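You operate a simulated robot arm through the tools that you are given. There is no shell and no other tool.

The job below is to be done with a simulated robot arm. You get a single attempt, and the scene is never put back.

TASK
Try both ring gauges on the tube's end, then cap it green.
Fine: GO slides over the end, NO GO stops on it; both rings go back where they lay.

Only the result counts: the job must be done as asked and must still hold three seconds after the hand-in. Knocking over, shifting, dropping, spilling or breaking anything else fails it. A push-on lid holds only when it is set on centred and level and pressed home; a screw cap is set on level and turned clockwise until tight.

THE ROBOT
A 7-joint arm with a three-finger gripper, fixed in place. Base frame: the origin is at the foot of the arm, x ahead of it, y to its left, z up. Units: cm, rad, N and s.
Its first joint turns from -2.897 to 2.897 rad. Payload 2.69 kg.
The tool frame sits at the grasp point between the pads (the TCP): z along the fingers, y along the line on which they close. The tips reach 3 cm beyond it. Largest opening 12.8 cm; the body of the gripper starts 11.7 cm behind the TCP.
Orientation is that of the tool frame in the base frame, as [roll, pitch, yaw] about the fixed x, y, z axes, in that order (R = Rz(yaw) Ry(pitch) Rx(roll)). With the fingers straight down and closing along the base's y, the tool's x points along the base's -x, its y along +y and its z along -z.

THE INTERFACE
- The arm moves only by the tool step_arm. Its argument "motion" is a list of rows, each a list of 3 entries, a list of its own where there are three numbers: the turn, a rotation vector about the tool's x, y, z in rad, then the shift along the tool's x, y, z in cm, then the finger opening in cm, from 0 to 12.8. In form: [[[rx, ry, rz], [tx, ty, tz], jaw], ...]. A call has 1 to 20 rows; each row is the pose to reach, as a shift and turn from the pose commanded when the call began, along the tool's axes at that moment. Each row takes 0.2 s and may step no farther than 5 cm and 0.15 rad from the row before; otherwise, or with a gripper value out of range, the whole call is refused. A pose out of reach is approached as far as the arm can. The call stops where the force on the tool passes 40 N (or 10 N more than at its start, if that is more) or the arm is blocked; 0.2 s more then pass. The fingers move at their own pace and stop on an object; they squeeze with about 35 N. The grip force told is the motor's: it shows also when the fingers shut on nothing. Time passes only in rows, and 0.2 s behind the last, so rows that repeat a pose let the fingers close. The reply holds the time, the measured pose of the TCP, the force on the tool along the base axes, the opening and the grip force, in the units named above and with some noise, with the torque about the TCP (base axes, N m) and any sound that the robot's microphone picked up.
- Cameras (640 x 400 px; columns grow to the right, rows downward): "scene" is fixed at [40.21, 49.79, 146.95]; the picture's right is [-0.61, -0.79, 0.00], its down [-0.36, 0.27, -0.89] and it looks along [0.71, -0.54, -0.45] (base axes); focal length 253 px, centre (320, 200). "wrist" rides on the gripper at [5.8, 5.4, -13.1] in the tool frame; the picture's right is [-0.68, 0.74, 0.00], its down [-0.62, -0.57, -0.55] and it looks along [-0.40, -0.37, 0.84] (tool axes); focal length 234 px, centre (320, 200). There is no depth. A picture from a camera that has moved, and an enlarged one, comes with that camera's place and axes in the base frame and with its lens.
- camera(camera): a new picture of that camera. The clock stands still meanwhile.
- slide_trunk(by): slides the trunk up (or, below 0, down) by that many cm; the arm rides with it, the base frame stays. It gives what a move gives, with no picture.
- inspect(camera, box): a new picture of the part [left, top, right, bottom] of that camera's present view, enlarged. The clock stands still meanwhile.
- finish_job(): hands the job in; it is judged then, once.

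Nothing tells you positions but the pictures and the camera data. Unless the task says otherwise, let go and move clear before handing in.

The tools are called after "Emit:" as a command line: name --argument value ..., lists and objects as JSON in quotes. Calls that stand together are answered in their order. step_arm: Moves the arm, as the interface text tells. Its arguments: {"type":"object","properties":{"motion":{"type":"array","items":{"type":"array"}}},"required":["motion"]} The other tools are called the same way: slide_trunk (by) slides the trunk up or down; camera (camera) takes a picture; inspect (camera, box) takes an enlarged picture of a part of a camera's view; finish_job () hands the job in.

At the start:

```text
time: 0.0
tcp_pos: [67.24, 11.64, 136.32]
orientation: [3.141, 0.0, -3.141]
force: [-0.3, -0.7, 0.2]
wrist_torque: [-0.03, -0.01, 0.01]
opening: 12.81
grip_force: 0.0
trunk travel left (down, up): [-22.5, 12.5]
```

scene: 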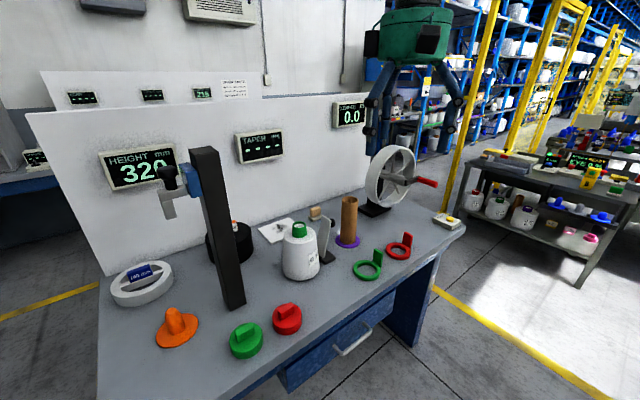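
wrist: 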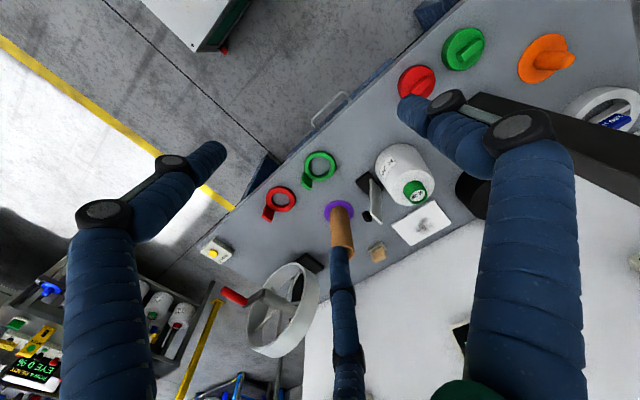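

I see a workbench with a brown tube standing in a purple base, a green and a red ring gauge lying to its right, and green, red and orange caps at the front left. I'll look closer before moving.

Emit:
inspect --camera "scene" --box '[300, 180, 460, 290]'

Emit:
inspect --camera "scene" --box '[90, 240, 340, 390]'

Emit:
inspect --camera "wrist" --box '[190, 130, 410, 270]'

Emit:
inspect --camera "wrist" --box '[340, 10, 640, 250]'

```text
3.64 times, centred on (380, 235) of scene
camera zoom: at [40.21, 49.79, 146.95], right [-0.61, -0.79, 0.0], down [-0.36, 0.27, -0.89], along [0.71, -0.54, -0.45], focal length 919 px, centre (102, 73)
```

zoom: 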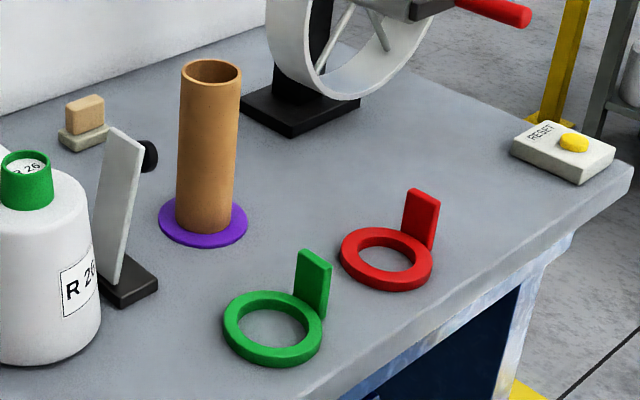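

```text
2.56 times, centred on (215, 315) of scene
camera zoom: at [40.21, 49.79, 146.95], right [-0.61, -0.79, 0.0], down [-0.36, 0.27, -0.89], along [0.71, -0.54, -0.45], focal length 647 px, centre (589, -94)
```

zoom: 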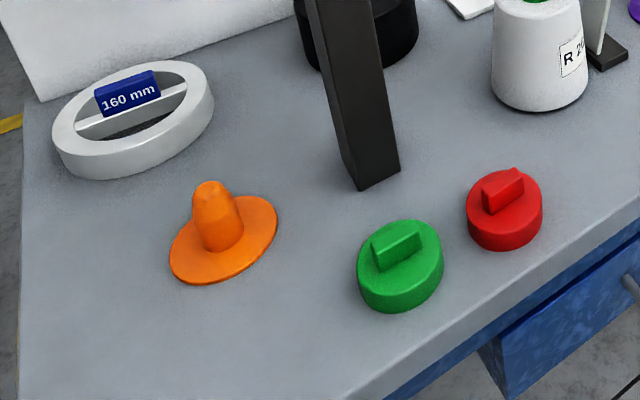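

```text
2.86 times, centred on (300, 200) of wrist
camera zoom: at [61.34, 16.95, 149.46], right [0.68, 0.74, 0.0], down [0.62, -0.57, 0.55], along [0.4, -0.37, -0.84], focal length 669 px, centre (377, 200)
```

zoom: 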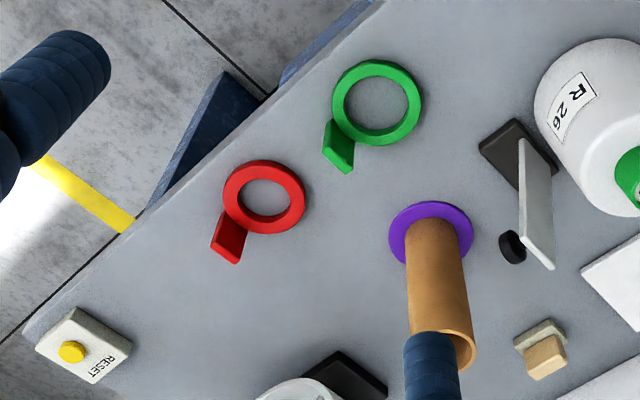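

```text
1.67 times, centred on (490, 130) of wrist
camera zoom: at [61.34, 16.95, 149.46], right [0.68, 0.74, 0.0], down [0.62, -0.57, 0.55], along [0.4, -0.37, -0.84], focal length 390 px, centre (37, 317)
```

zoom: 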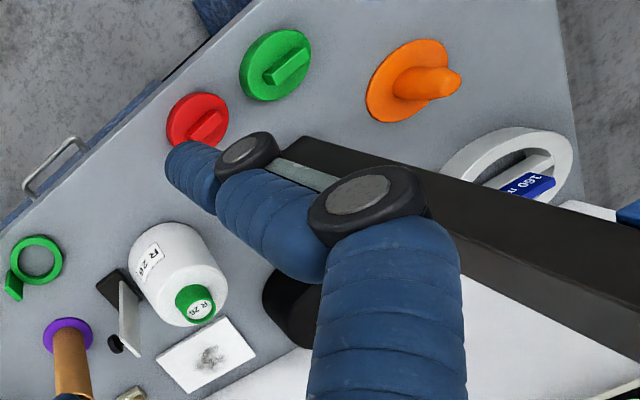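

Table top appears to be at about z=88. The tube is near (98,-8) with its top near z≈106, the green ring near (82,-2) and the red ring near (82,-18), each with an upright tab. I'll move down for a closer look.

Emit:
step_arm --motion '[[[0, 0, 0], [-0.6, -1.8, 4], 12.8], [[0, 0, 0], [-1.2, -3.6, 8], 12.8], [[0, 0, 0], [-1.8, -5.5, 12.2], 12.8], [[0, 0, 0], [-2.4, -7.3, 16.3], 12.8], [[0, 0, 0], [-3, -9.2, 20.4], 12.8], [[0, 0, 0], [-3.4, -11, 24.4], 12.8], [[0, 0, 0], [-3.4, -11, 24.4], 12.8]]'

Emit:
camera --camera "wrist"

Emit:
camera --camera "scene"

```text
time: 1.6
tcp_pos: [71.07, 0.42, 111.73]
orientation: [-3.141, -0.001, -3.141]
force: [-0.1, -0.4, -0.6]
wrist_torque: [-0.02, 0.06, 0.01]
opening: 12.82
grip_force: 0.0
trunk travel left (down, up): [-22.5, 12.5]
```

```text
taken
camera wrist: at [65.09, 5.86, 124.96], right [0.68, 0.74, 0.0], down [0.62, -0.57, 0.55], along [0.4, -0.37, -0.84], focal length 234 px, centre (320, 200)
```

wrist: 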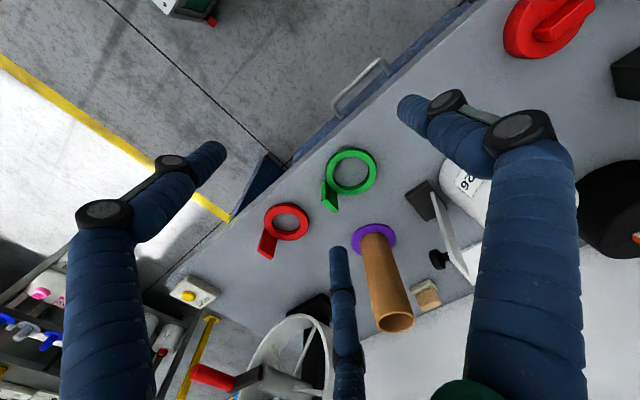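

```text
taken
```

scene: 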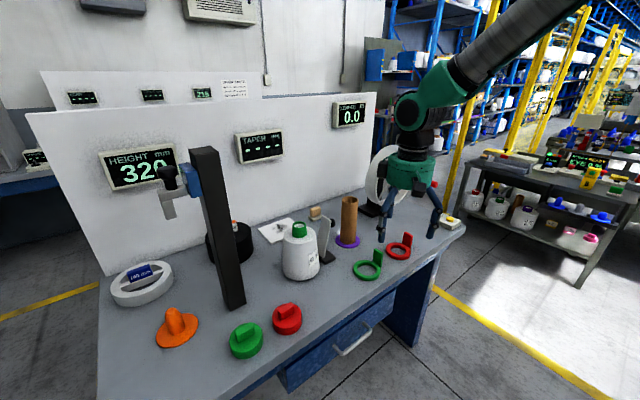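

The view is closer now; I'll enlarge the rings, the tube, and the caps.

Emit:
inspect --camera "wrist" --box '[230, 130, 430, 270]'

Emit:
inspect --camera "wrist" --box '[340, 210, 440, 340]'

Emit:
inspect --camera "scene" --box '[340, 225, 420, 285]'

Emit:
inspect --camera "scene" --box '[220, 295, 310, 365]'

```text
2.86 times, centred on (330, 200) of wrist
camera zoom: at [65.09, 5.86, 124.96], right [0.68, 0.74, 0.0], down [0.62, -0.57, 0.55], along [0.4, -0.37, -0.84], focal length 669 px, centre (291, 200)
```

zoom: 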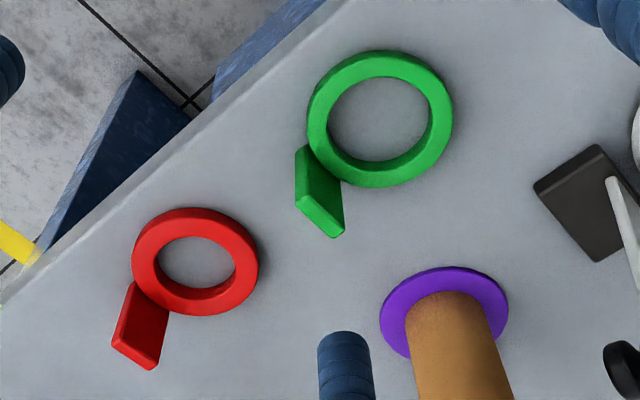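

```text
3.08 times, centred on (390, 275) of wrist
camera zoom: at [65.09, 5.86, 124.96], right [0.68, 0.74, 0.0], down [0.62, -0.57, 0.55], along [0.4, -0.37, -0.84], focal length 720 px, centre (105, -31)
```

zoom: 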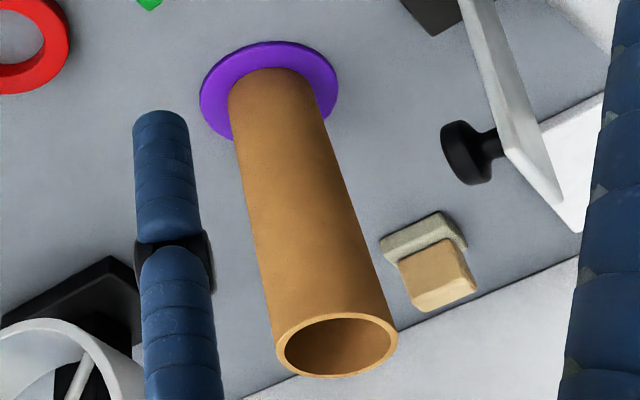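

```text
6.67 times, centred on (380, 255) of scene
camera zoom: at [40.21, 49.79, 146.95], right [-0.61, -0.79, 0.0], down [-0.36, 0.27, -0.89], along [0.71, -0.54, -0.45], focal length 1684 px, centre (-80, -167)
```

zoom: 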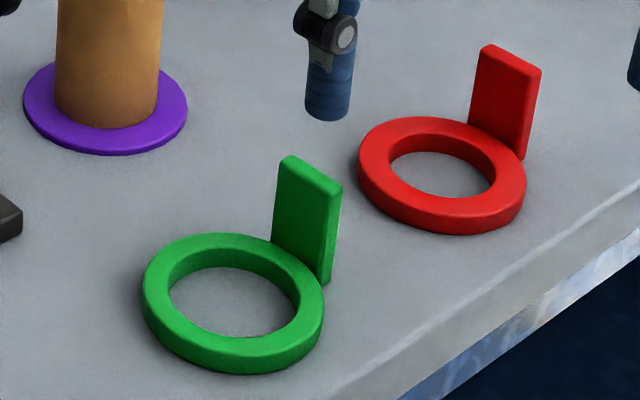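

```text
5.71 times, centred on (265, 330) of scene
camera zoom: at [40.21, 49.79, 146.95], right [-0.61, -0.79, 0.0], down [-0.36, 0.27, -0.89], along [0.71, -0.54, -0.45], focal length 1444 px, centre (634, -543)
```

zoom: 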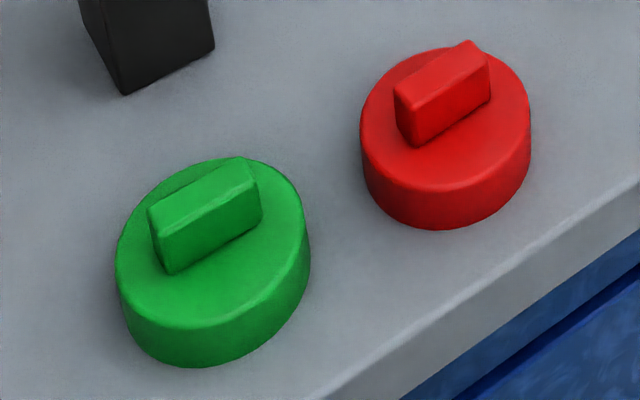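

The green hole is visibly larger than the red one, so green is GO and red is NO GO. Both tabs are thin along y, so I can grip them in the current gripper orientation. I'll hover over the green tab and measure it at close range.

Emit:
step_arm --motion '[[[0, 0, 0], [-2.9, -2.1, 2.7], 8], [[0, 0, 0], [-5.8, -4.2, 5.4], 8], [[0, 0, 0], [-8.7, -6.3, 8.1], 8], [[0, 0, 0], [-11.56, -8.24, 10.9], 8], [[0, 0, 0], [-11.56, -8.24, 10.9], 8], [[0, 0, 0], [-11.56, -8.24, 10.9], 8]]'

Emit:
camera --camera "wrist"

Emit:
inspect --camera "wrist" --box '[220, 90, 440, 230]'

Emit:
inspect --camera "scene" --box '[340, 170, 440, 290]'

```text
time: 3.0
tcp_pos: [82.31, -7.57, 101.27]
orientation: [-3.141, -0.001, -3.142]
force: [-1.4, 0.2, 0.9]
wrist_torque: [-0.01, -0.02, -0.01]
opening: 8.01
grip_force: 0.1
trunk travel left (down, up): [-22.5, 12.5]
```

```text
taken
camera wrist: at [76.35, -2.28, 114.4], right [0.68, 0.74, 0.0], down [0.62, -0.57, 0.55], along [0.4, -0.37, -0.84], focal length 234 px, centre (320, 200)
```

wrist: 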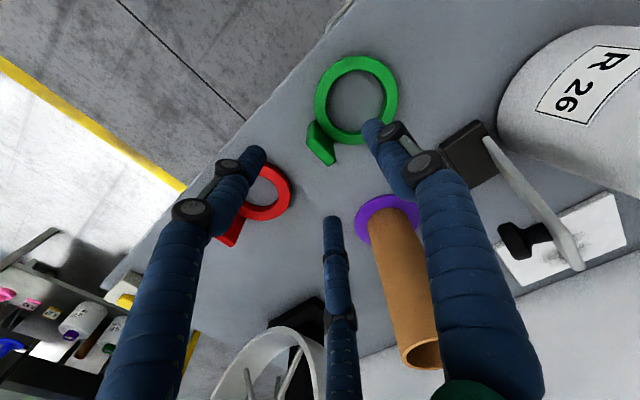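

```text
2.86 times, centred on (330, 160) of wrist
camera zoom: at [76.35, -2.28, 114.4], right [0.68, 0.74, 0.0], down [0.62, -0.57, 0.55], along [0.4, -0.37, -0.84], focal length 669 px, centre (291, 314)
```

zoom: 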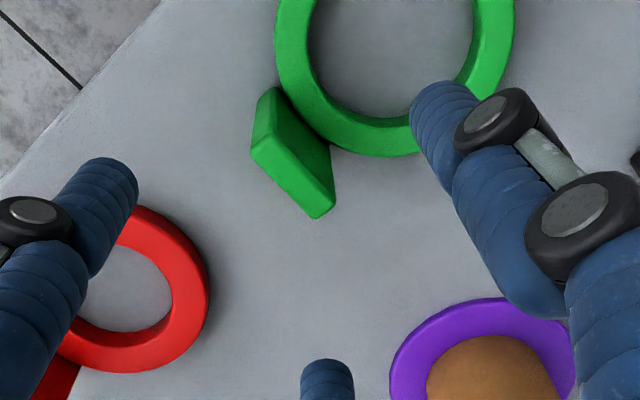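

```text
3.33 times, centred on (390, 230) of scene
camera zoom: at [40.21, 49.79, 146.95], right [-0.61, -0.79, 0.0], down [-0.36, 0.27, -0.89], along [0.71, -0.54, -0.45], focal length 842 px, centre (87, 100)
```

zoom: 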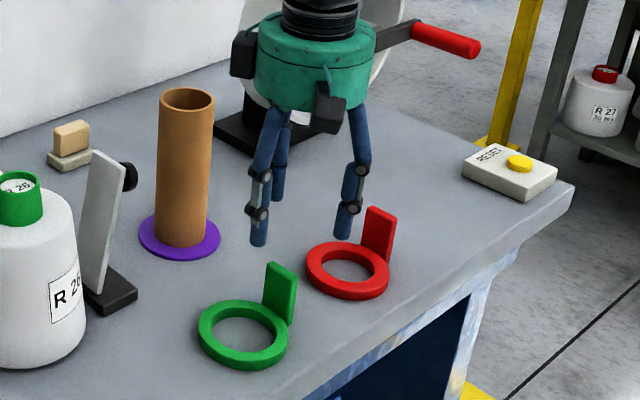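

I'll enlarge the green tab to get its edges precisely.

Emit:
inspect --camera "wrist" --box '[295, 110, 355, 170]'

Emit:
inspect --camera "scene" --box '[350, 240, 395, 285]'

Emit:
inspect --camera "wrist" --box '[300, 40, 420, 180]'

```text
6.67 times, centred on (325, 140) of wrist
camera zoom: at [76.35, -2.28, 114.4], right [0.68, 0.74, 0.0], down [0.62, -0.57, 0.55], along [0.4, -0.37, -0.84], focal length 1561 px, centre (287, 600)
```

zoom: 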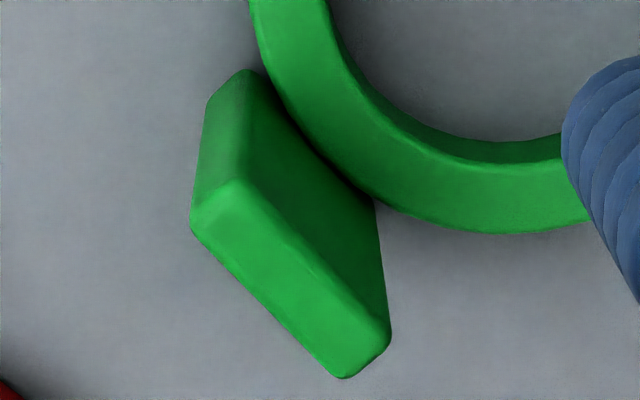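

```text
8.89 times, centred on (372, 262) of scene
camera zoom: at [40.21, 49.79, 146.95], right [-0.61, -0.79, 0.0], down [-0.36, 0.27, -0.89], along [0.71, -0.54, -0.45], focal length 2246 px, centre (-147, -356)
```

zoom: 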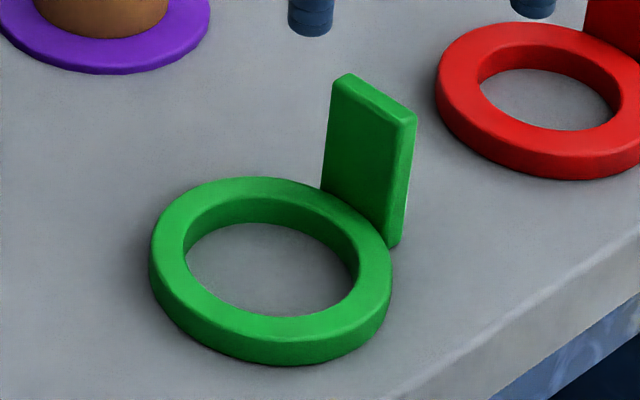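

```text
2.86 times, centred on (360, 110) of wrist
camera zoom: at [76.35, -2.28, 114.4], right [0.68, 0.74, 0.0], down [0.62, -0.57, 0.55], along [0.4, -0.37, -0.84], focal length 669 px, centre (206, 457)
```

zoom: 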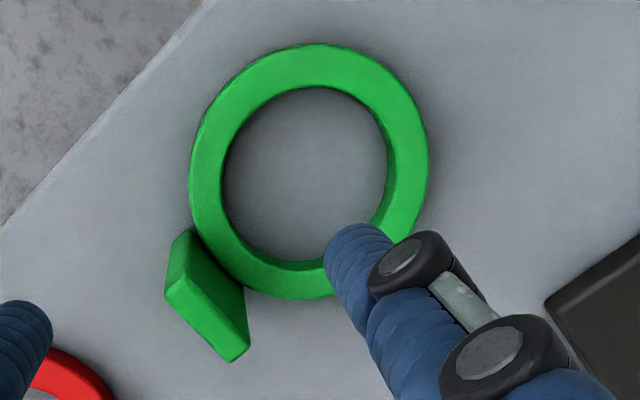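

The three views agree: green tab top centre at about (82.9,-8.2), top at z≈92.3, about 0.95 thick in y and 3.3 wide in x, with the table near z≈86. I'll go down to just above the tab and check alignment.

Emit:
step_arm --motion '[[[0, 0, -0.03], [-0.4, -0.3, 2.5], 5], [[0, 0, -0.03], [-0.75, -0.5, 4.5], 5], [[0, 0, -0.03], [-0.75, -0.5, 4.5], 5], [[0, 0, -0.03], [-0.75, -0.5, 4.5], 5]]'

Emit:
camera --camera "wrist"

Emit:
inspect --camera "wrist" --box '[280, 110, 360, 190]'

Emit:
inspect --camera "scene" --box '[340, 210, 420, 290]'

```text
time: 4.0
tcp_pos: [83.07, -8.25, 96.69]
orientation: [-3.141, 0.0, -3.112]
force: [0.3, -0.1, 0.2]
wrist_torque: [-0.02, 0.01, -0.01]
opening: 5.01
grip_force: 0.1
trunk travel left (down, up): [-22.5, 12.5]
```

```text
taken
camera wrist: at [76.93, -2.99, 109.83], right [0.65, 0.76, 0.0], down [0.63, -0.55, 0.55], along [0.42, -0.36, -0.84], focal length 234 px, centre (320, 200)
```

wrist: 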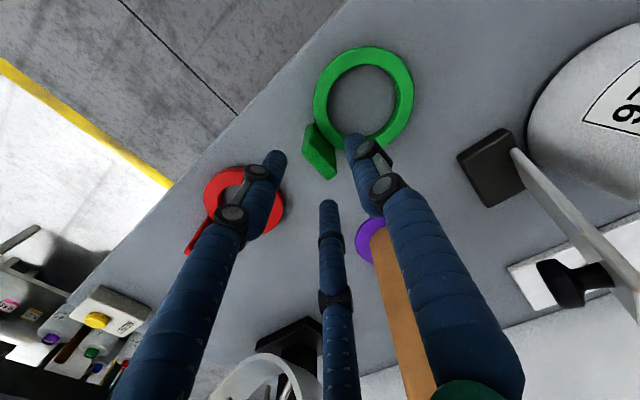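

```text
5.00 times, centred on (320, 150) of wrist
camera zoom: at [76.93, -2.99, 109.83], right [0.65, 0.76, 0.0], down [0.63, -0.55, 0.55], along [0.42, -0.36, -0.84], focal length 1171 px, centre (320, 450)
```

zoom: 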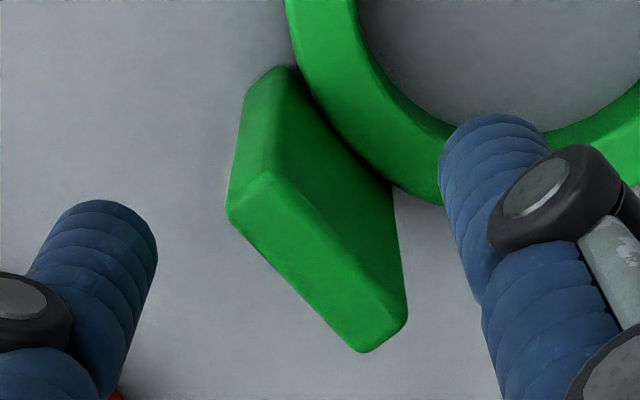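

```text
5.00 times, centred on (380, 250) of scene
camera zoom: at [40.21, 49.79, 146.95], right [-0.61, -0.79, 0.0], down [-0.36, 0.27, -0.89], along [0.71, -0.54, -0.45], focal length 1263 px, centre (20, -50)
```

zoom: 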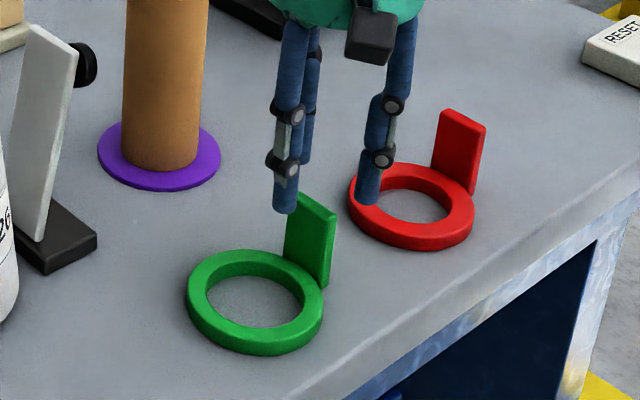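

The tab top reads (82.8,-8.15), nearly under the TCP. I'll descend to z≈91.5 so the tips stay above the ring, then narrow the jaw.

Emit:
step_arm --motion '[[[0, 0, 0], [0.05, 0.07, 2], 5], [[0, 0, 0], [0.05, 0.07, 3.5], 5], [[0, 0, 0], [0.05, 0.07, 4.6], 5], [[0, 0, 0], [0.05, 0.07, 5.2], 5], [[0, 0, 0], [0.05, 0.07, 5.2], 2.2], [[0, 0, 0], [0.05, 0.07, 5.2], 2.2]]'

Emit:
camera --camera "wrist"

Emit:
inspect --camera "wrist" --box '[270, 110, 370, 210]'

Emit:
inspect --camera "scene" --box '[340, 210, 420, 290]'

```text
time: 5.4
tcp_pos: [82.75, -8.24, 91.36]
orientation: [-3.141, 0.0, -3.112]
force: [0.4, 0.3, 0.2]
wrist_torque: [-0.02, -0.02, 0.0]
opening: 2.22
grip_force: 0.2
trunk travel left (down, up): [-22.5, 12.5]
```

```text
taken
camera wrist: at [76.83, -3.0, 104.46], right [0.65, 0.76, 0.0], down [0.63, -0.55, 0.55], along [0.41, -0.36, -0.84], focal length 234 px, centre (320, 200)
```

wrist: 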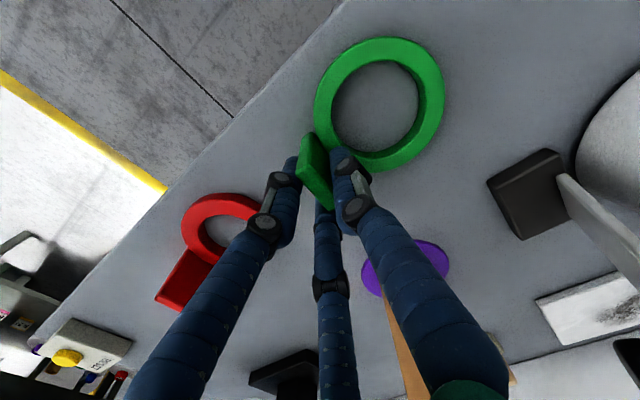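

```text
4.00 times, centred on (320, 160) of wrist
camera zoom: at [76.83, -3.0, 104.46], right [0.65, 0.76, 0.0], down [0.63, -0.55, 0.55], along [0.41, -0.36, -0.84], focal length 937 px, centre (320, 360)
```

zoom: 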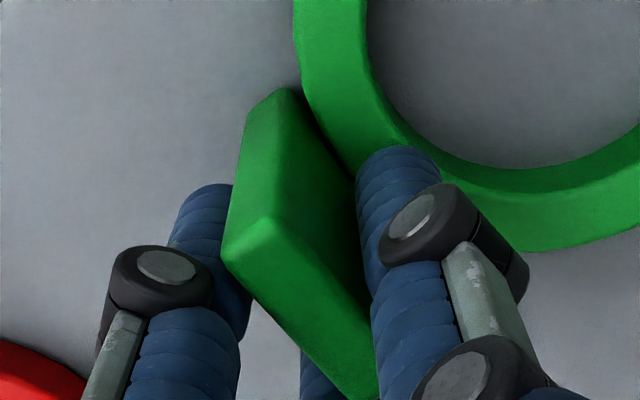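

```text
5.00 times, centred on (380, 250) of scene
camera zoom: at [40.21, 49.79, 146.95], right [-0.61, -0.79, 0.0], down [-0.36, 0.27, -0.89], along [0.71, -0.54, -0.45], focal length 1263 px, centre (20, -50)
```

zoom: 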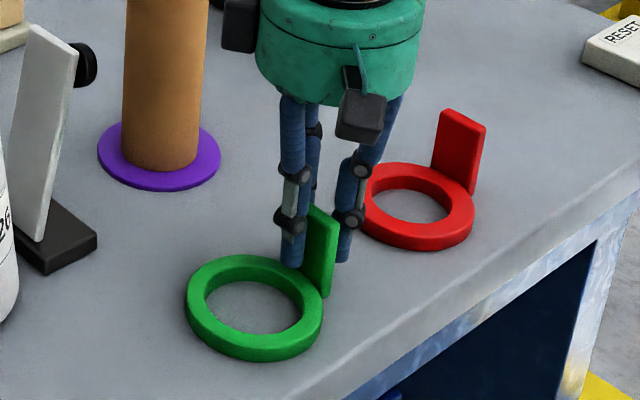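

The ring seems to have shifted slightly (about 0.6 cm toward -x,+y) while the fingers narrowed, so the hand may be pushing it off-centre. I'll look closely before gripping.

Emit:
inspect --camera "scene" --box '[360, 235, 400, 275]'

Emit:
inspect --camera "wrist" --box '[280, 120, 370, 250]'

Emit:
inspect --camera "scene" --box '[350, 240, 395, 285]'

```text
10.00 times, centred on (380, 255) of scene
camera zoom: at [40.21, 49.79, 146.95], right [-0.61, -0.79, 0.0], down [-0.36, 0.27, -0.89], along [0.71, -0.54, -0.45], focal length 2527 px, centre (-280, -350)
```

zoom: 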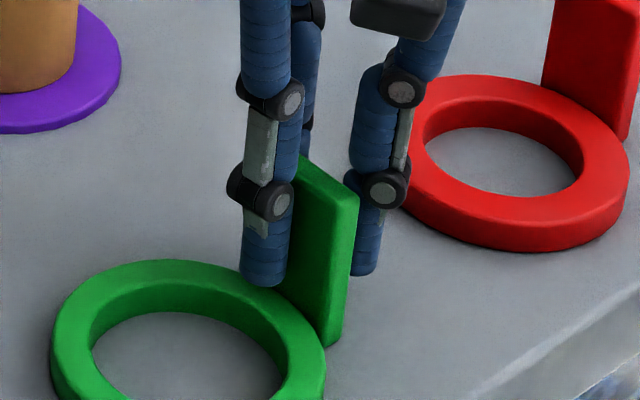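

```text
3.08 times, centred on (325, 185) of wrist
camera zoom: at [76.83, -3.0, 104.46], right [0.65, 0.76, 0.0], down [0.63, -0.55, 0.55], along [0.41, -0.36, -0.84], focal length 720 px, centre (305, 246)
```

zoom: 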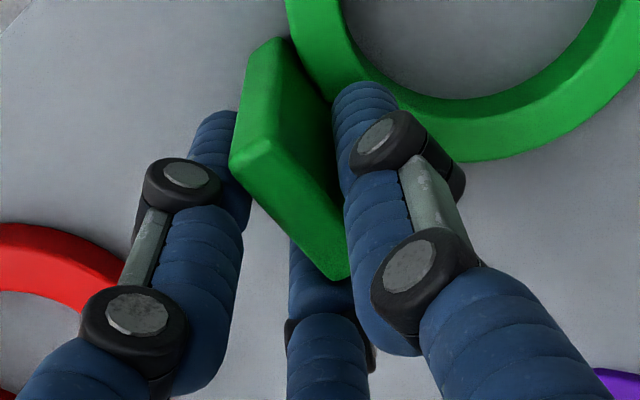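

```text
8.89 times, centred on (372, 262) of scene
camera zoom: at [40.21, 49.79, 146.95], right [-0.61, -0.79, 0.0], down [-0.36, 0.27, -0.89], along [0.71, -0.54, -0.45], focal length 2246 px, centre (-147, -356)
```

zoom: 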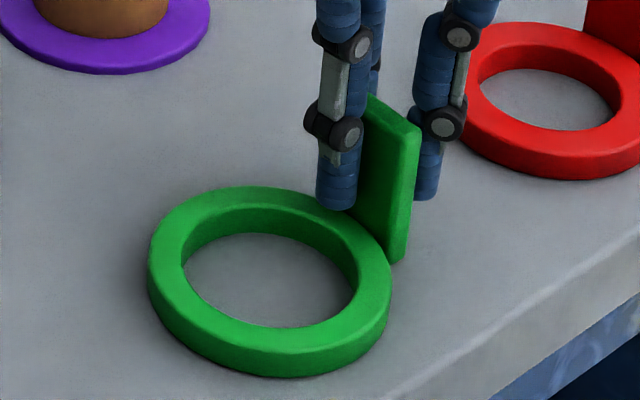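

The hand really behaves as three converging fingers: one on the +y side and two on the -y side. One of the -y fingers nudged the tab. I've noted the ring's original place; I'll open, re-centre on the tab, and close gradually.

Emit:
step_arm --motion '[[[0, 0, 0], [0, 0, 0], 4.5], [[0, 0, 0], [0, 0, 0], 4.5], [[0, 0, 0], [0.6, 0.25, 0], 4.5], [[0, 0, 0], [0.6, 0.25, 0], 4.5], [[0, 0, 0], [0.6, 0.25, 0], 4.5]]'

Emit:
inspect --camera "wrist" --box '[270, 110, 370, 210]'

Emit:
inspect --camera "scene" --box '[350, 240, 395, 285]'

```text
time: 6.6
tcp_pos: [82.26, -7.93, 91.33]
orientation: [-3.14, 0.001, -3.111]
force: [-0.5, -0.2, 0.6]
wrist_torque: [0.04, 0.0, 0.01]
opening: 4.55
grip_force: 0.1
trunk travel left (down, up): [-22.5, 12.5]
```

```text
4.00 times, centred on (320, 160) of wrist
camera zoom: at [76.24, -2.73, 104.46], right [0.65, 0.76, 0.0], down [0.63, -0.55, 0.55], along [0.41, -0.36, -0.84], focal length 937 px, centre (320, 360)
```

zoom: 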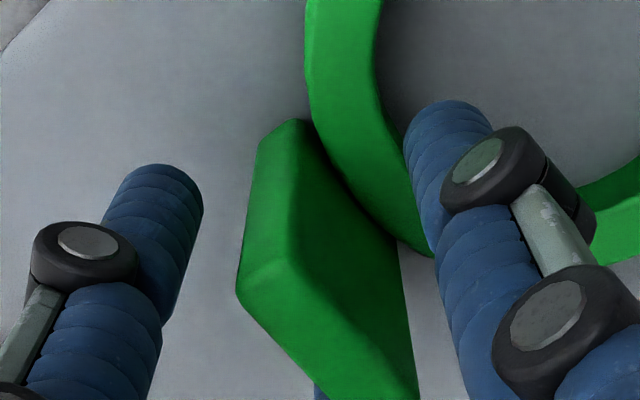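

```text
8.89 times, centred on (372, 262) of scene
camera zoom: at [40.21, 49.79, 146.95], right [-0.61, -0.79, 0.0], down [-0.36, 0.27, -0.89], along [0.71, -0.54, -0.45], focal length 2246 px, centre (-147, -356)
```

zoom: 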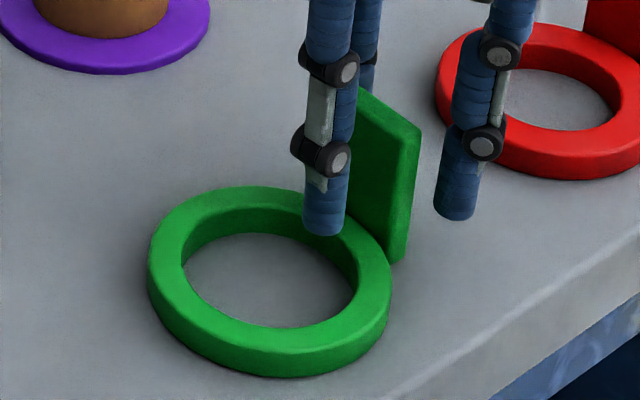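

The tab is now centred on the hand's closing point in x and slightly to the +y side. I'll close in small steps and check.

Emit:
step_arm --motion '[[[0, 0, 0], [0, 0, 0], 3.2], [[0, 0, 0], [0, 0, 0], 2.6], [[0, 0, 0], [0, 0, 0], 2.2], [[0, 0, 0], [0, 0, 0], 2.2]]'

Emit:
inspect --camera "wrist" --box '[270, 110, 370, 210]'

Emit:
inspect --camera "scene" --box '[350, 240, 395, 285]'

```text
time: 7.6
tcp_pos: [82.32, -7.95, 91.32]
orientation: [-3.141, -0.001, -3.114]
force: [0.1, -0.8, 0.0]
wrist_torque: [0.0, 0.02, 0.04]
opening: 2.22
grip_force: 0.4
trunk travel left (down, up): [-22.5, 12.5]
```

```text
4.00 times, centred on (320, 160) of wrist
camera zoom: at [76.23, -2.74, 104.46], right [0.65, 0.76, 0.0], down [0.63, -0.55, 0.55], along [0.41, -0.36, -0.84], focal length 937 px, centre (320, 360)
```

zoom: 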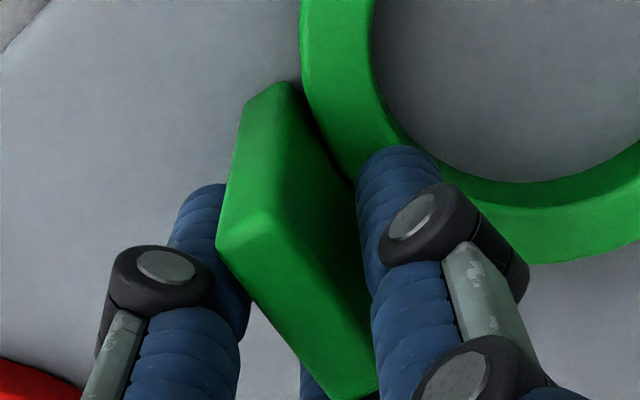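

```text
8.89 times, centred on (372, 262) of scene
camera zoom: at [40.21, 49.79, 146.95], right [-0.61, -0.79, 0.0], down [-0.36, 0.27, -0.89], along [0.71, -0.54, -0.45], focal length 2246 px, centre (-147, -356)
```

zoom: 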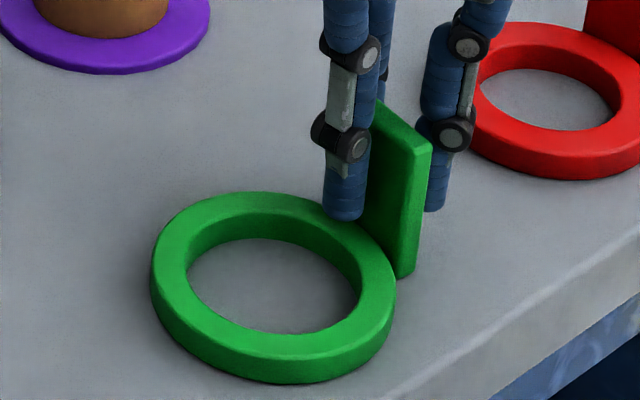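

Closing pushes the tab sideways, so I need to know exactly how these fingers converge. I'll open, lift clear, and watch the fingers close in free air.

Emit:
step_arm --motion '[[[0, 0, 0], [0, 0, 0], 4.5], [[0, 0, 0], [0, 0, 0], 4.5], [[0, 0, 0], [0, 0, -3], 4.5], [[0, 0, 0], [0, 0, -7], 4.5], [[0, 0, 0], [0, 0, -10], 4.5], [[0, 0, 0], [0, 0, -10], 2.2], [[0, 0, 0], [0, 0, -10], 2.2]]'

Emit:
camera --camera "wrist"

Emit:
inspect --camera "wrist" --box '[270, 130, 390, 250]'

Emit:
inspect --camera "scene" --box '[350, 240, 395, 285]'

Emit:
inspect --camera "scene" --box '[340, 170, 420, 250]'

```text
time: 9.2
tcp_pos: [82.26, -8.09, 101.4]
orientation: [3.142, 0.001, -3.11]
force: [-0.3, 0.3, 0.0]
wrist_torque: [0.03, -0.01, 0.02]
opening: 2.16
grip_force: 0.0
trunk travel left (down, up): [-22.5, 12.5]
```

```text
taken
camera wrist: at [76.21, -2.88, 114.49], right [0.65, 0.76, 0.0], down [0.63, -0.55, 0.55], along [0.41, -0.36, -0.84], focal length 234 px, centre (320, 200)
```

wrist: 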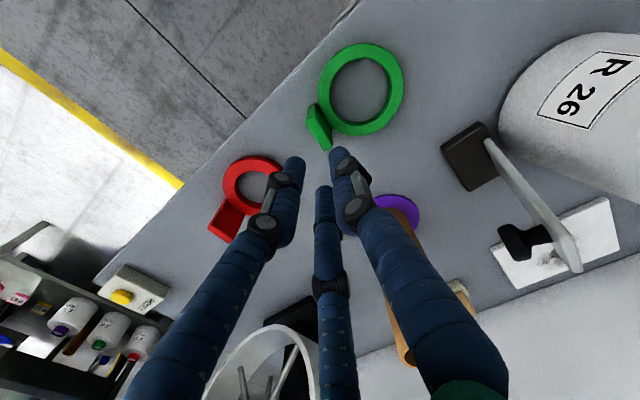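

```text
3.33 times, centred on (330, 190) of wrist
camera zoom: at [76.21, -2.88, 114.49], right [0.65, 0.76, 0.0], down [0.63, -0.55, 0.55], along [0.41, -0.36, -0.84], focal length 781 px, centre (287, 233)
```

zoom: 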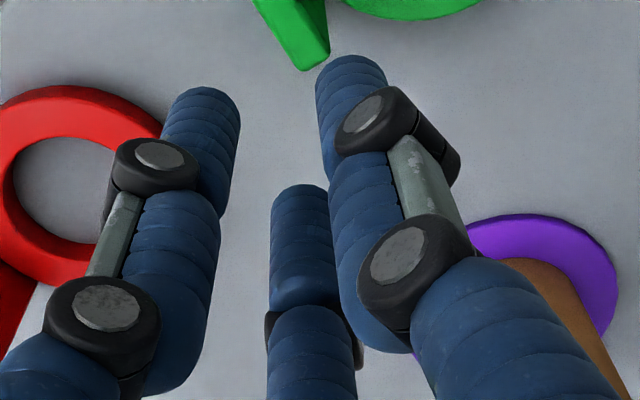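

```text
8.89 times, centred on (372, 262) of scene
camera zoom: at [40.21, 49.79, 146.95], right [-0.61, -0.79, 0.0], down [-0.36, 0.27, -0.89], along [0.71, -0.54, -0.45], focal length 2246 px, centre (-147, -356)
```

zoom: 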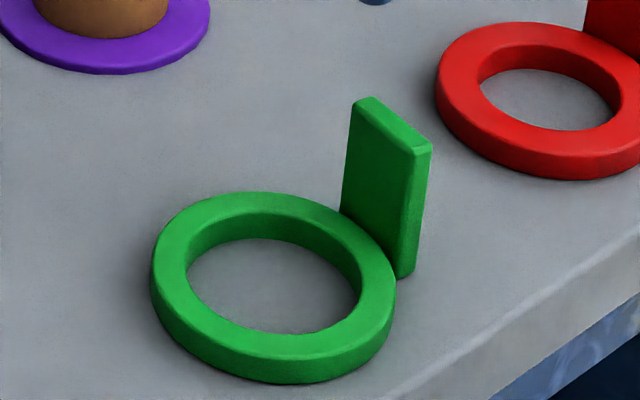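

```text
5.00 times, centred on (380, 210) of scene
camera zoom: at [40.21, 49.79, 146.95], right [-0.61, -0.79, 0.0], down [-0.36, 0.27, -0.89], along [0.71, -0.54, -0.45], focal length 1263 px, centre (20, 150)
```

zoom: 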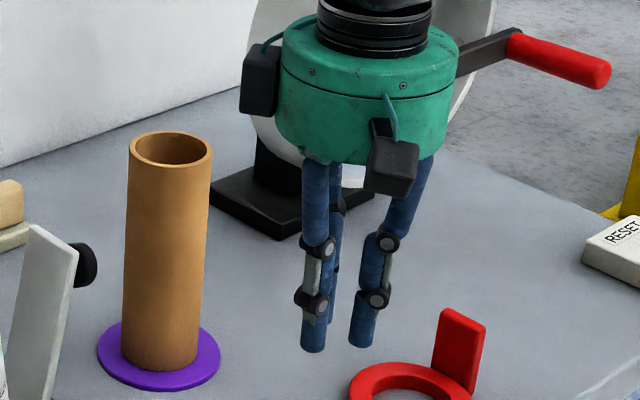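

I'll re-measure where the green tab now sits from this clear view.

Emit:
inspect --camera "wrist" --box '[295, 95, 345, 160]'

Emit:
inspect --camera "wrist" --box '[290, 30, 420, 160]'

```text
6.15 times, centred on (320, 128) of wrist
camera zoom: at [76.21, -2.88, 114.49], right [0.65, 0.76, 0.0], down [0.63, -0.55, 0.55], along [0.41, -0.36, -0.84], focal length 1441 px, centre (320, 646)
```

zoom: 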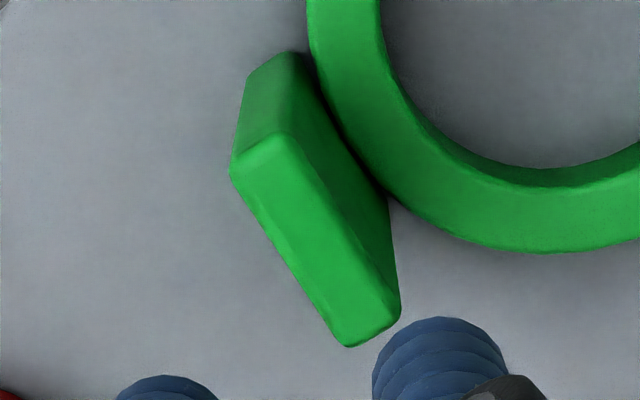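

```text
3.08 times, centred on (355, 95) of wrist
camera zoom: at [76.21, -2.88, 114.49], right [0.65, 0.76, 0.0], down [0.63, -0.55, 0.55], along [0.41, -0.36, -0.84], focal length 720 px, centre (212, 523)
```

zoom: 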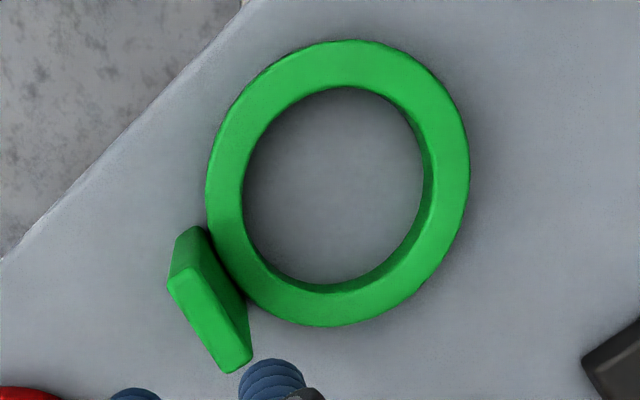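

The green tab is now centred at about (81.5,-7.5) with yaw ≈ -0.14. I'll align the hand's yaw with it, descend, and close very slowly so it isn't kicked.

Emit:
step_arm --motion '[[[0, 0, 0.085], [0.3, 0.13, 0], 4.5], [[0, 0, 0.17], [0.68, 0.27, 1], 4.5], [[0, 0, 0.17], [0.68, 0.27, 4], 4.5], [[0, 0, 0.17], [0.68, 0.27, 7], 4.5], [[0, 0, 0.17], [0.68, 0.27, 9.6], 4.5], [[0, 0, 0.17], [0.68, 0.27, 9.6], 4.5], [[0, 0, 0.17], [0.68, 0.27, 9.6], 4.5]]'

Emit:
inspect --camera "wrist" --box '[270, 110, 370, 210]'

Emit:
inspect --camera "scene" --box '[350, 240, 395, 285]'

```text
time: 10.8
tcp_pos: [81.52, -7.52, 91.6]
orientation: [3.141, 0.0, 3.002]
force: [-0.1, -0.1, 0.7]
wrist_torque: [0.0, -0.03, 0.05]
opening: 4.53
grip_force: 0.1
trunk travel left (down, up): [-22.5, 12.5]
```

```text
4.00 times, centred on (320, 160) of wrist
camera zoom: at [76.43, -1.42, 104.81], right [0.77, 0.63, 0.0], down [0.53, -0.65, 0.55], along [0.35, -0.42, -0.84], focal length 937 px, centre (320, 360)
```

zoom: 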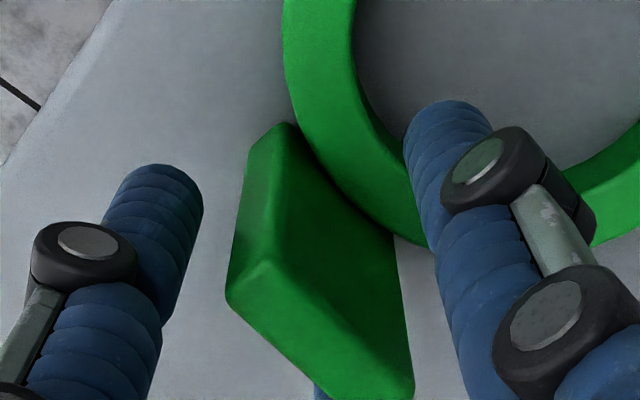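

```text
8.89 times, centred on (372, 262) of scene
camera zoom: at [40.21, 49.79, 146.95], right [-0.61, -0.79, 0.0], down [-0.36, 0.27, -0.89], along [0.71, -0.54, -0.45], focal length 2246 px, centre (-147, -356)
```

zoom: 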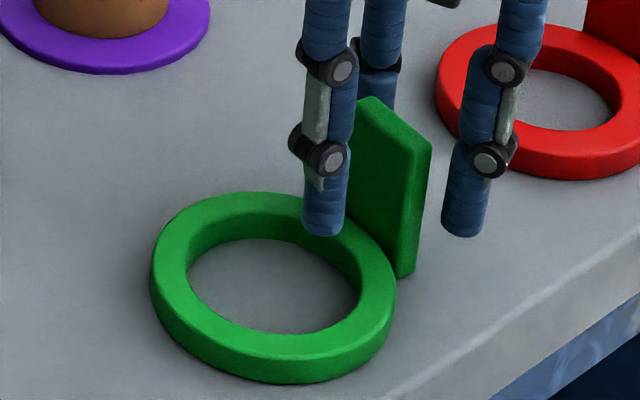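

I'll shift the hand slightly so the tab sits midway between the closing surfaces, then close in small steps.

Emit:
step_arm --motion '[[[0, 0, 0], [-0.1, -0.29, 0], 4.4], [[0, 0, 0], [-0.1, -0.29, 0], 4.2], [[0, 0, 0], [-0.1, -0.29, 0], 4.0], [[0, 0, 0], [-0.1, -0.29, 0], 3.8], [[0, 0, 0], [-0.1, -0.29, 0], 3.6], [[0, 0, 0], [-0.1, -0.29, 0], 3.4], [[0, 0, 0], [-0.1, -0.29, 0], 3.2], [[0, 0, 0], [-0.1, -0.29, 0], 3.0], [[0, 0, 0], [-0.1, -0.29, 0], 3.0]]'

Emit:
inspect --camera "wrist" --box '[270, 110, 370, 210]'

Emit:
inspect --camera "scene" --box '[350, 240, 395, 285]'

```text
time: 12.8
tcp_pos: [81.56, -7.77, 91.72]
orientation: [3.141, -0.001, 3.003]
force: [-0.8, -0.2, -0.5]
wrist_torque: [-0.01, -0.02, -0.02]
opening: 2.97
grip_force: 0.0
trunk travel left (down, up): [-22.5, 12.5]
```

```text
4.00 times, centred on (320, 160) of wrist
camera zoom: at [76.54, -1.74, 104.78], right [0.77, 0.63, 0.0], down [0.53, -0.65, 0.55], along [0.35, -0.42, -0.84], focal length 937 px, centre (320, 360)
```

zoom: 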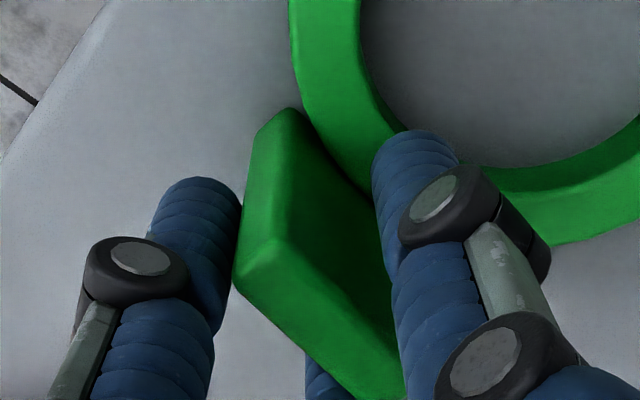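

```text
8.89 times, centred on (372, 262) of scene
camera zoom: at [40.21, 49.79, 146.95], right [-0.61, -0.79, 0.0], down [-0.36, 0.27, -0.89], along [0.71, -0.54, -0.45], focal length 2246 px, centre (-147, -356)
```

zoom: 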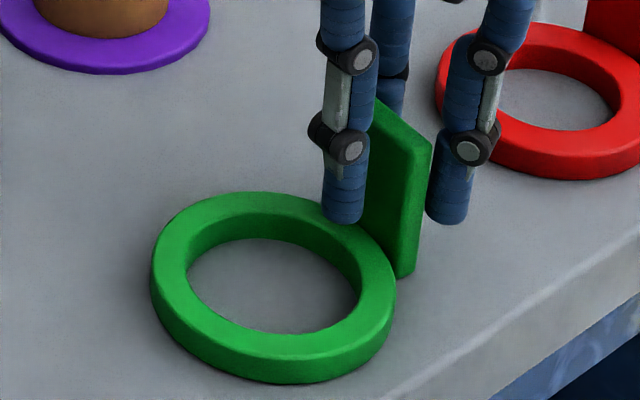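

No movement so far; I'll continue closing slowly.

Emit:
step_arm --motion '[[[0, 0, 0], [0, 0, 0], 2.9], [[0, 0, 0], [0, 0, 0], 2.8], [[0, 0, 0], [0, 0, 0], 2.7], [[0, 0, 0], [0, 0, 0], 2.6], [[0, 0, 0], [0, 0, 0], 2.5], [[0, 0, 0], [0, 0, 0], 2.4]]'

Emit:
inspect --camera "wrist" --box '[270, 110, 370, 210]'

Emit:
inspect --camera "scene" --box '[350, 240, 395, 285]'

```text
time: 14.2
tcp_pos: [81.62, -7.89, 91.59]
orientation: [3.14, 0.001, 3.003]
force: [0.4, 0.0, 0.5]
wrist_torque: [-0.04, -0.02, -0.04]
opening: 2.44
grip_force: 0.3
trunk travel left (down, up): [-22.5, 12.5]
```

```text
4.00 times, centred on (320, 160) of wrist
camera zoom: at [76.54, -1.74, 104.78], right [0.77, 0.63, 0.0], down [0.53, -0.65, 0.55], along [0.35, -0.42, -0.84], focal length 937 px, centre (320, 360)
```

zoom: 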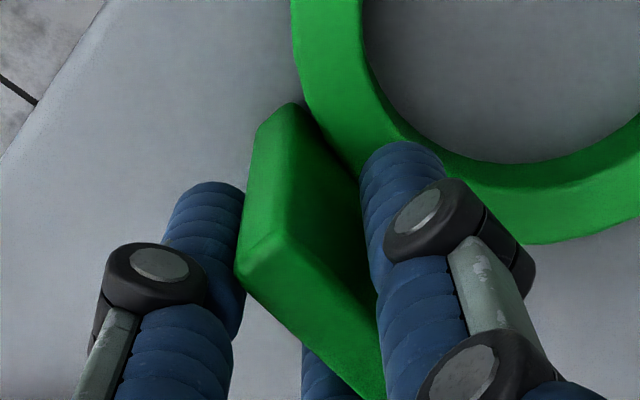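

```text
8.89 times, centred on (372, 262) of scene
camera zoom: at [40.21, 49.79, 146.95], right [-0.61, -0.79, 0.0], down [-0.36, 0.27, -0.89], along [0.71, -0.54, -0.45], focal length 2246 px, centre (-147, -356)
```

zoom: 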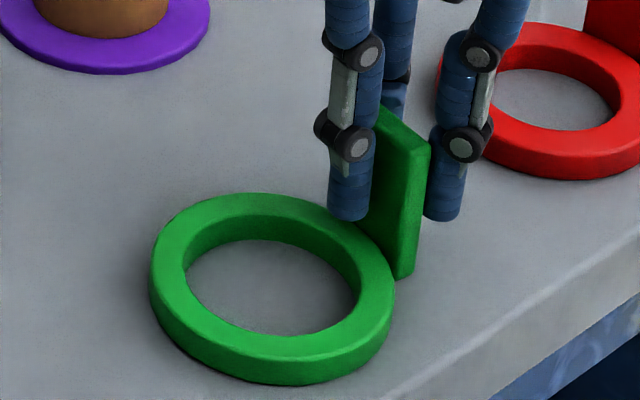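

Very small motion only. I'll keep closing slowly until grip force shows.

Emit:
step_arm --motion '[[[0, 0, 0], [0, 0, 0], 2.3], [[0, 0, 0], [0, 0, 0], 2.2], [[0, 0, 0], [0, 0, 0], 2.1], [[0, 0, 0], [0, 0, 0], 2.0]]'

Emit:
inspect --camera "wrist" --box '[270, 110, 370, 210]'

Emit:
inspect --camera "scene" --box '[350, 240, 395, 285]'

```text
time: 15.2
tcp_pos: [81.69, -7.93, 91.57]
orientation: [3.141, 0.0, 3.003]
force: [0.1, 0.3, 0.4]
wrist_torque: [-0.01, -0.03, 0.02]
opening: 2.07
grip_force: 0.7
trunk travel left (down, up): [-22.5, 12.5]
```

```text
4.00 times, centred on (320, 160) of wrist
camera zoom: at [76.54, -1.74, 104.78], right [0.77, 0.63, 0.0], down [0.53, -0.65, 0.55], along [0.35, -0.42, -0.84], focal length 937 px, centre (320, 360)
```

zoom: 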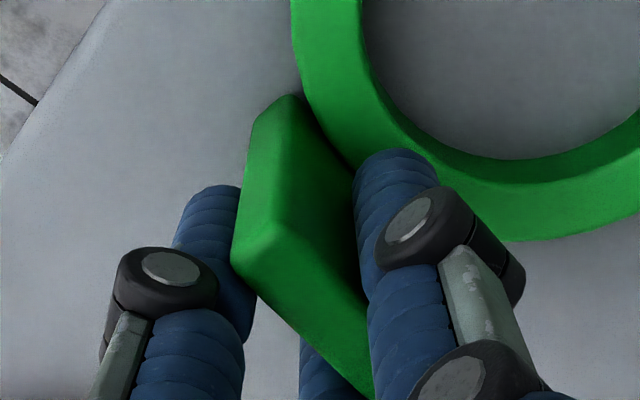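

```text
8.89 times, centred on (372, 262) of scene
camera zoom: at [40.21, 49.79, 146.95], right [-0.61, -0.79, 0.0], down [-0.36, 0.27, -0.89], along [0.71, -0.54, -0.45], focal length 2246 px, centre (-147, -356)
```

zoom: 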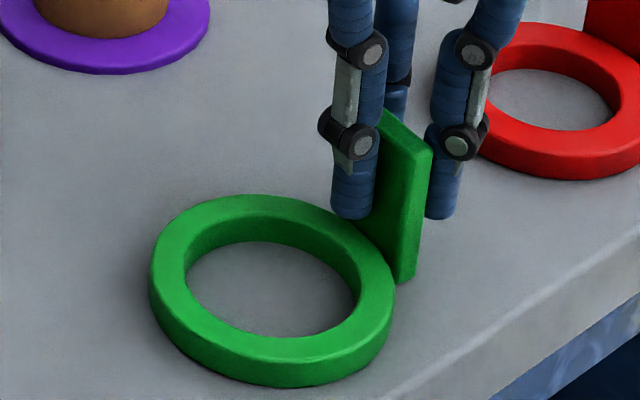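

It's in light contact now; I'll close fully onto the tab.

Emit:
step_arm --motion '[[[0, 0, 0], [0, 0, 0], 1.5], [[0, 0, 0], [0, 0, 0], 0.8], [[0, 0, 0], [0, 0, 0], 0], [[0, 0, 0], [0, 0, 0], 0], [[0, 0, 0], [0, 0, 0], 0]]'

Emit:
inspect --camera "wrist" --box '[270, 110, 370, 210]'

Emit:
inspect --camera "scene" --box '[350, 240, 395, 285]'

```text
time: 16.4
tcp_pos: [81.68, -7.94, 91.56]
orientation: [3.139, 0.001, 3.001]
force: [-0.8, 0.0, 0.3]
wrist_torque: [-0.07, 0.02, -0.03]
opening: 1.49
grip_force: 35.2
trunk travel left (down, up): [-22.5, 12.5]
```

```text
4.00 times, centred on (320, 160) of wrist
camera zoom: at [76.54, -1.74, 104.77], right [0.77, 0.63, 0.0], down [0.53, -0.65, 0.55], along [0.35, -0.42, -0.84], focal length 937 px, centre (320, 360)
```

zoom: 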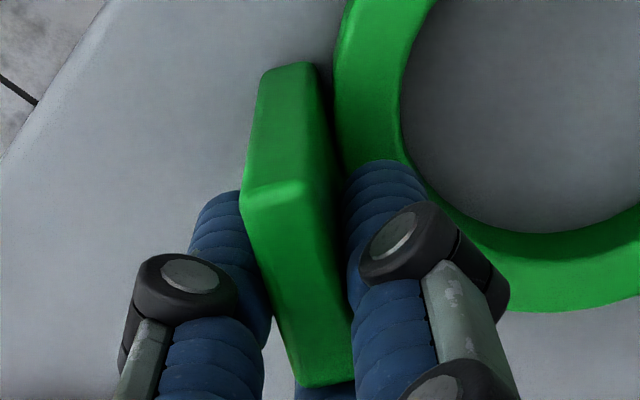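

```text
8.89 times, centred on (372, 262) of scene
camera zoom: at [40.21, 49.79, 146.95], right [-0.61, -0.79, 0.0], down [-0.36, 0.27, -0.89], along [0.71, -0.54, -0.45], focal length 2246 px, centre (-147, -356)
```

zoom: 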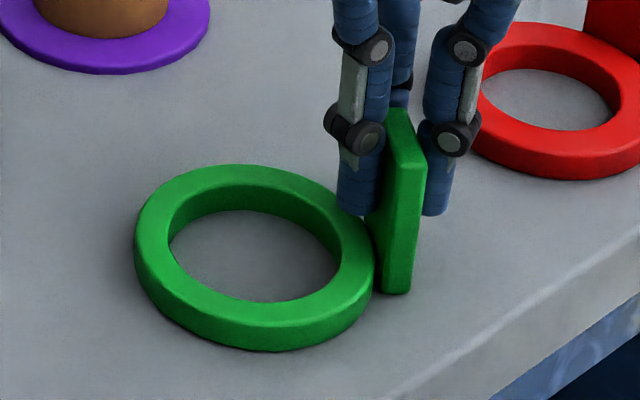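

The tab is gripped at 35 N, though the ring swung about 0.5 rad relative to the hand. I'll lift a little and check whether it hangs level and firm.

Emit:
step_arm --motion '[[[0, 0, 0], [0, 0, -0.5], 0], [[0, 0, 0], [0, 0, -1.2], 0], [[0, 0, 0], [0, 0, -2], 0], [[0, 0, 0], [0, 0, -3], 0], [[0, 0, 0], [0, 0, -4], 0], [[0, 0, 0], [0, 0, -5], 0], [[0, 0, 0], [0, 0, -5], 0]]'

Emit:
camera --camera "wrist"

Emit:
inspect --camera "scene" --box '[335, 215, 415, 285]'

```text
time: 18.0
tcp_pos: [81.8, -7.93, 96.64]
orientation: [-3.14, -0.001, 3.0]
force: [0.5, 0.5, -0.7]
wrist_torque: [-0.04, 0.01, -0.01]
opening: 1.51
grip_force: 34.9
trunk travel left (down, up): [-22.5, 12.5]
```

```text
taken
camera wrist: at [76.61, -1.74, 109.91], right [0.77, 0.63, 0.0], down [0.53, -0.65, 0.55], along [0.35, -0.42, -0.84], focal length 234 px, centre (320, 200)
```

wrist: 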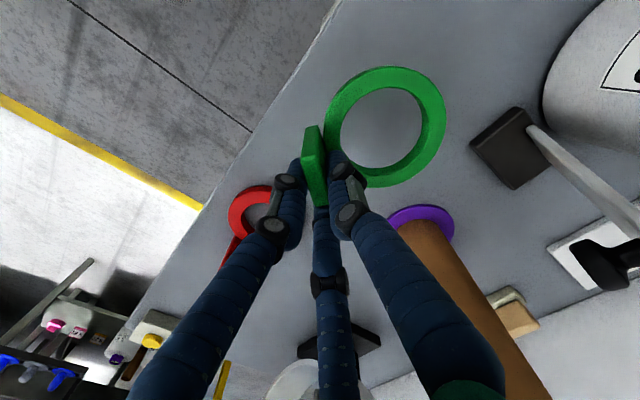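

```text
5.71 times, centred on (375, 250) of scene
camera zoom: at [40.21, 49.79, 146.95], right [-0.61, -0.79, 0.0], down [-0.36, 0.27, -0.89], along [0.71, -0.54, -0.45], focal length 1444 px, centre (6, -86)
```

zoom: 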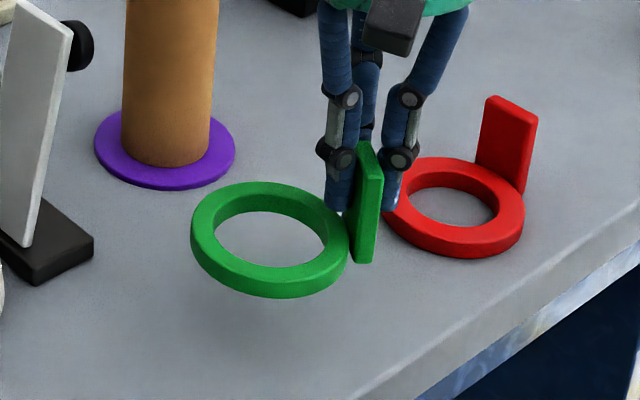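

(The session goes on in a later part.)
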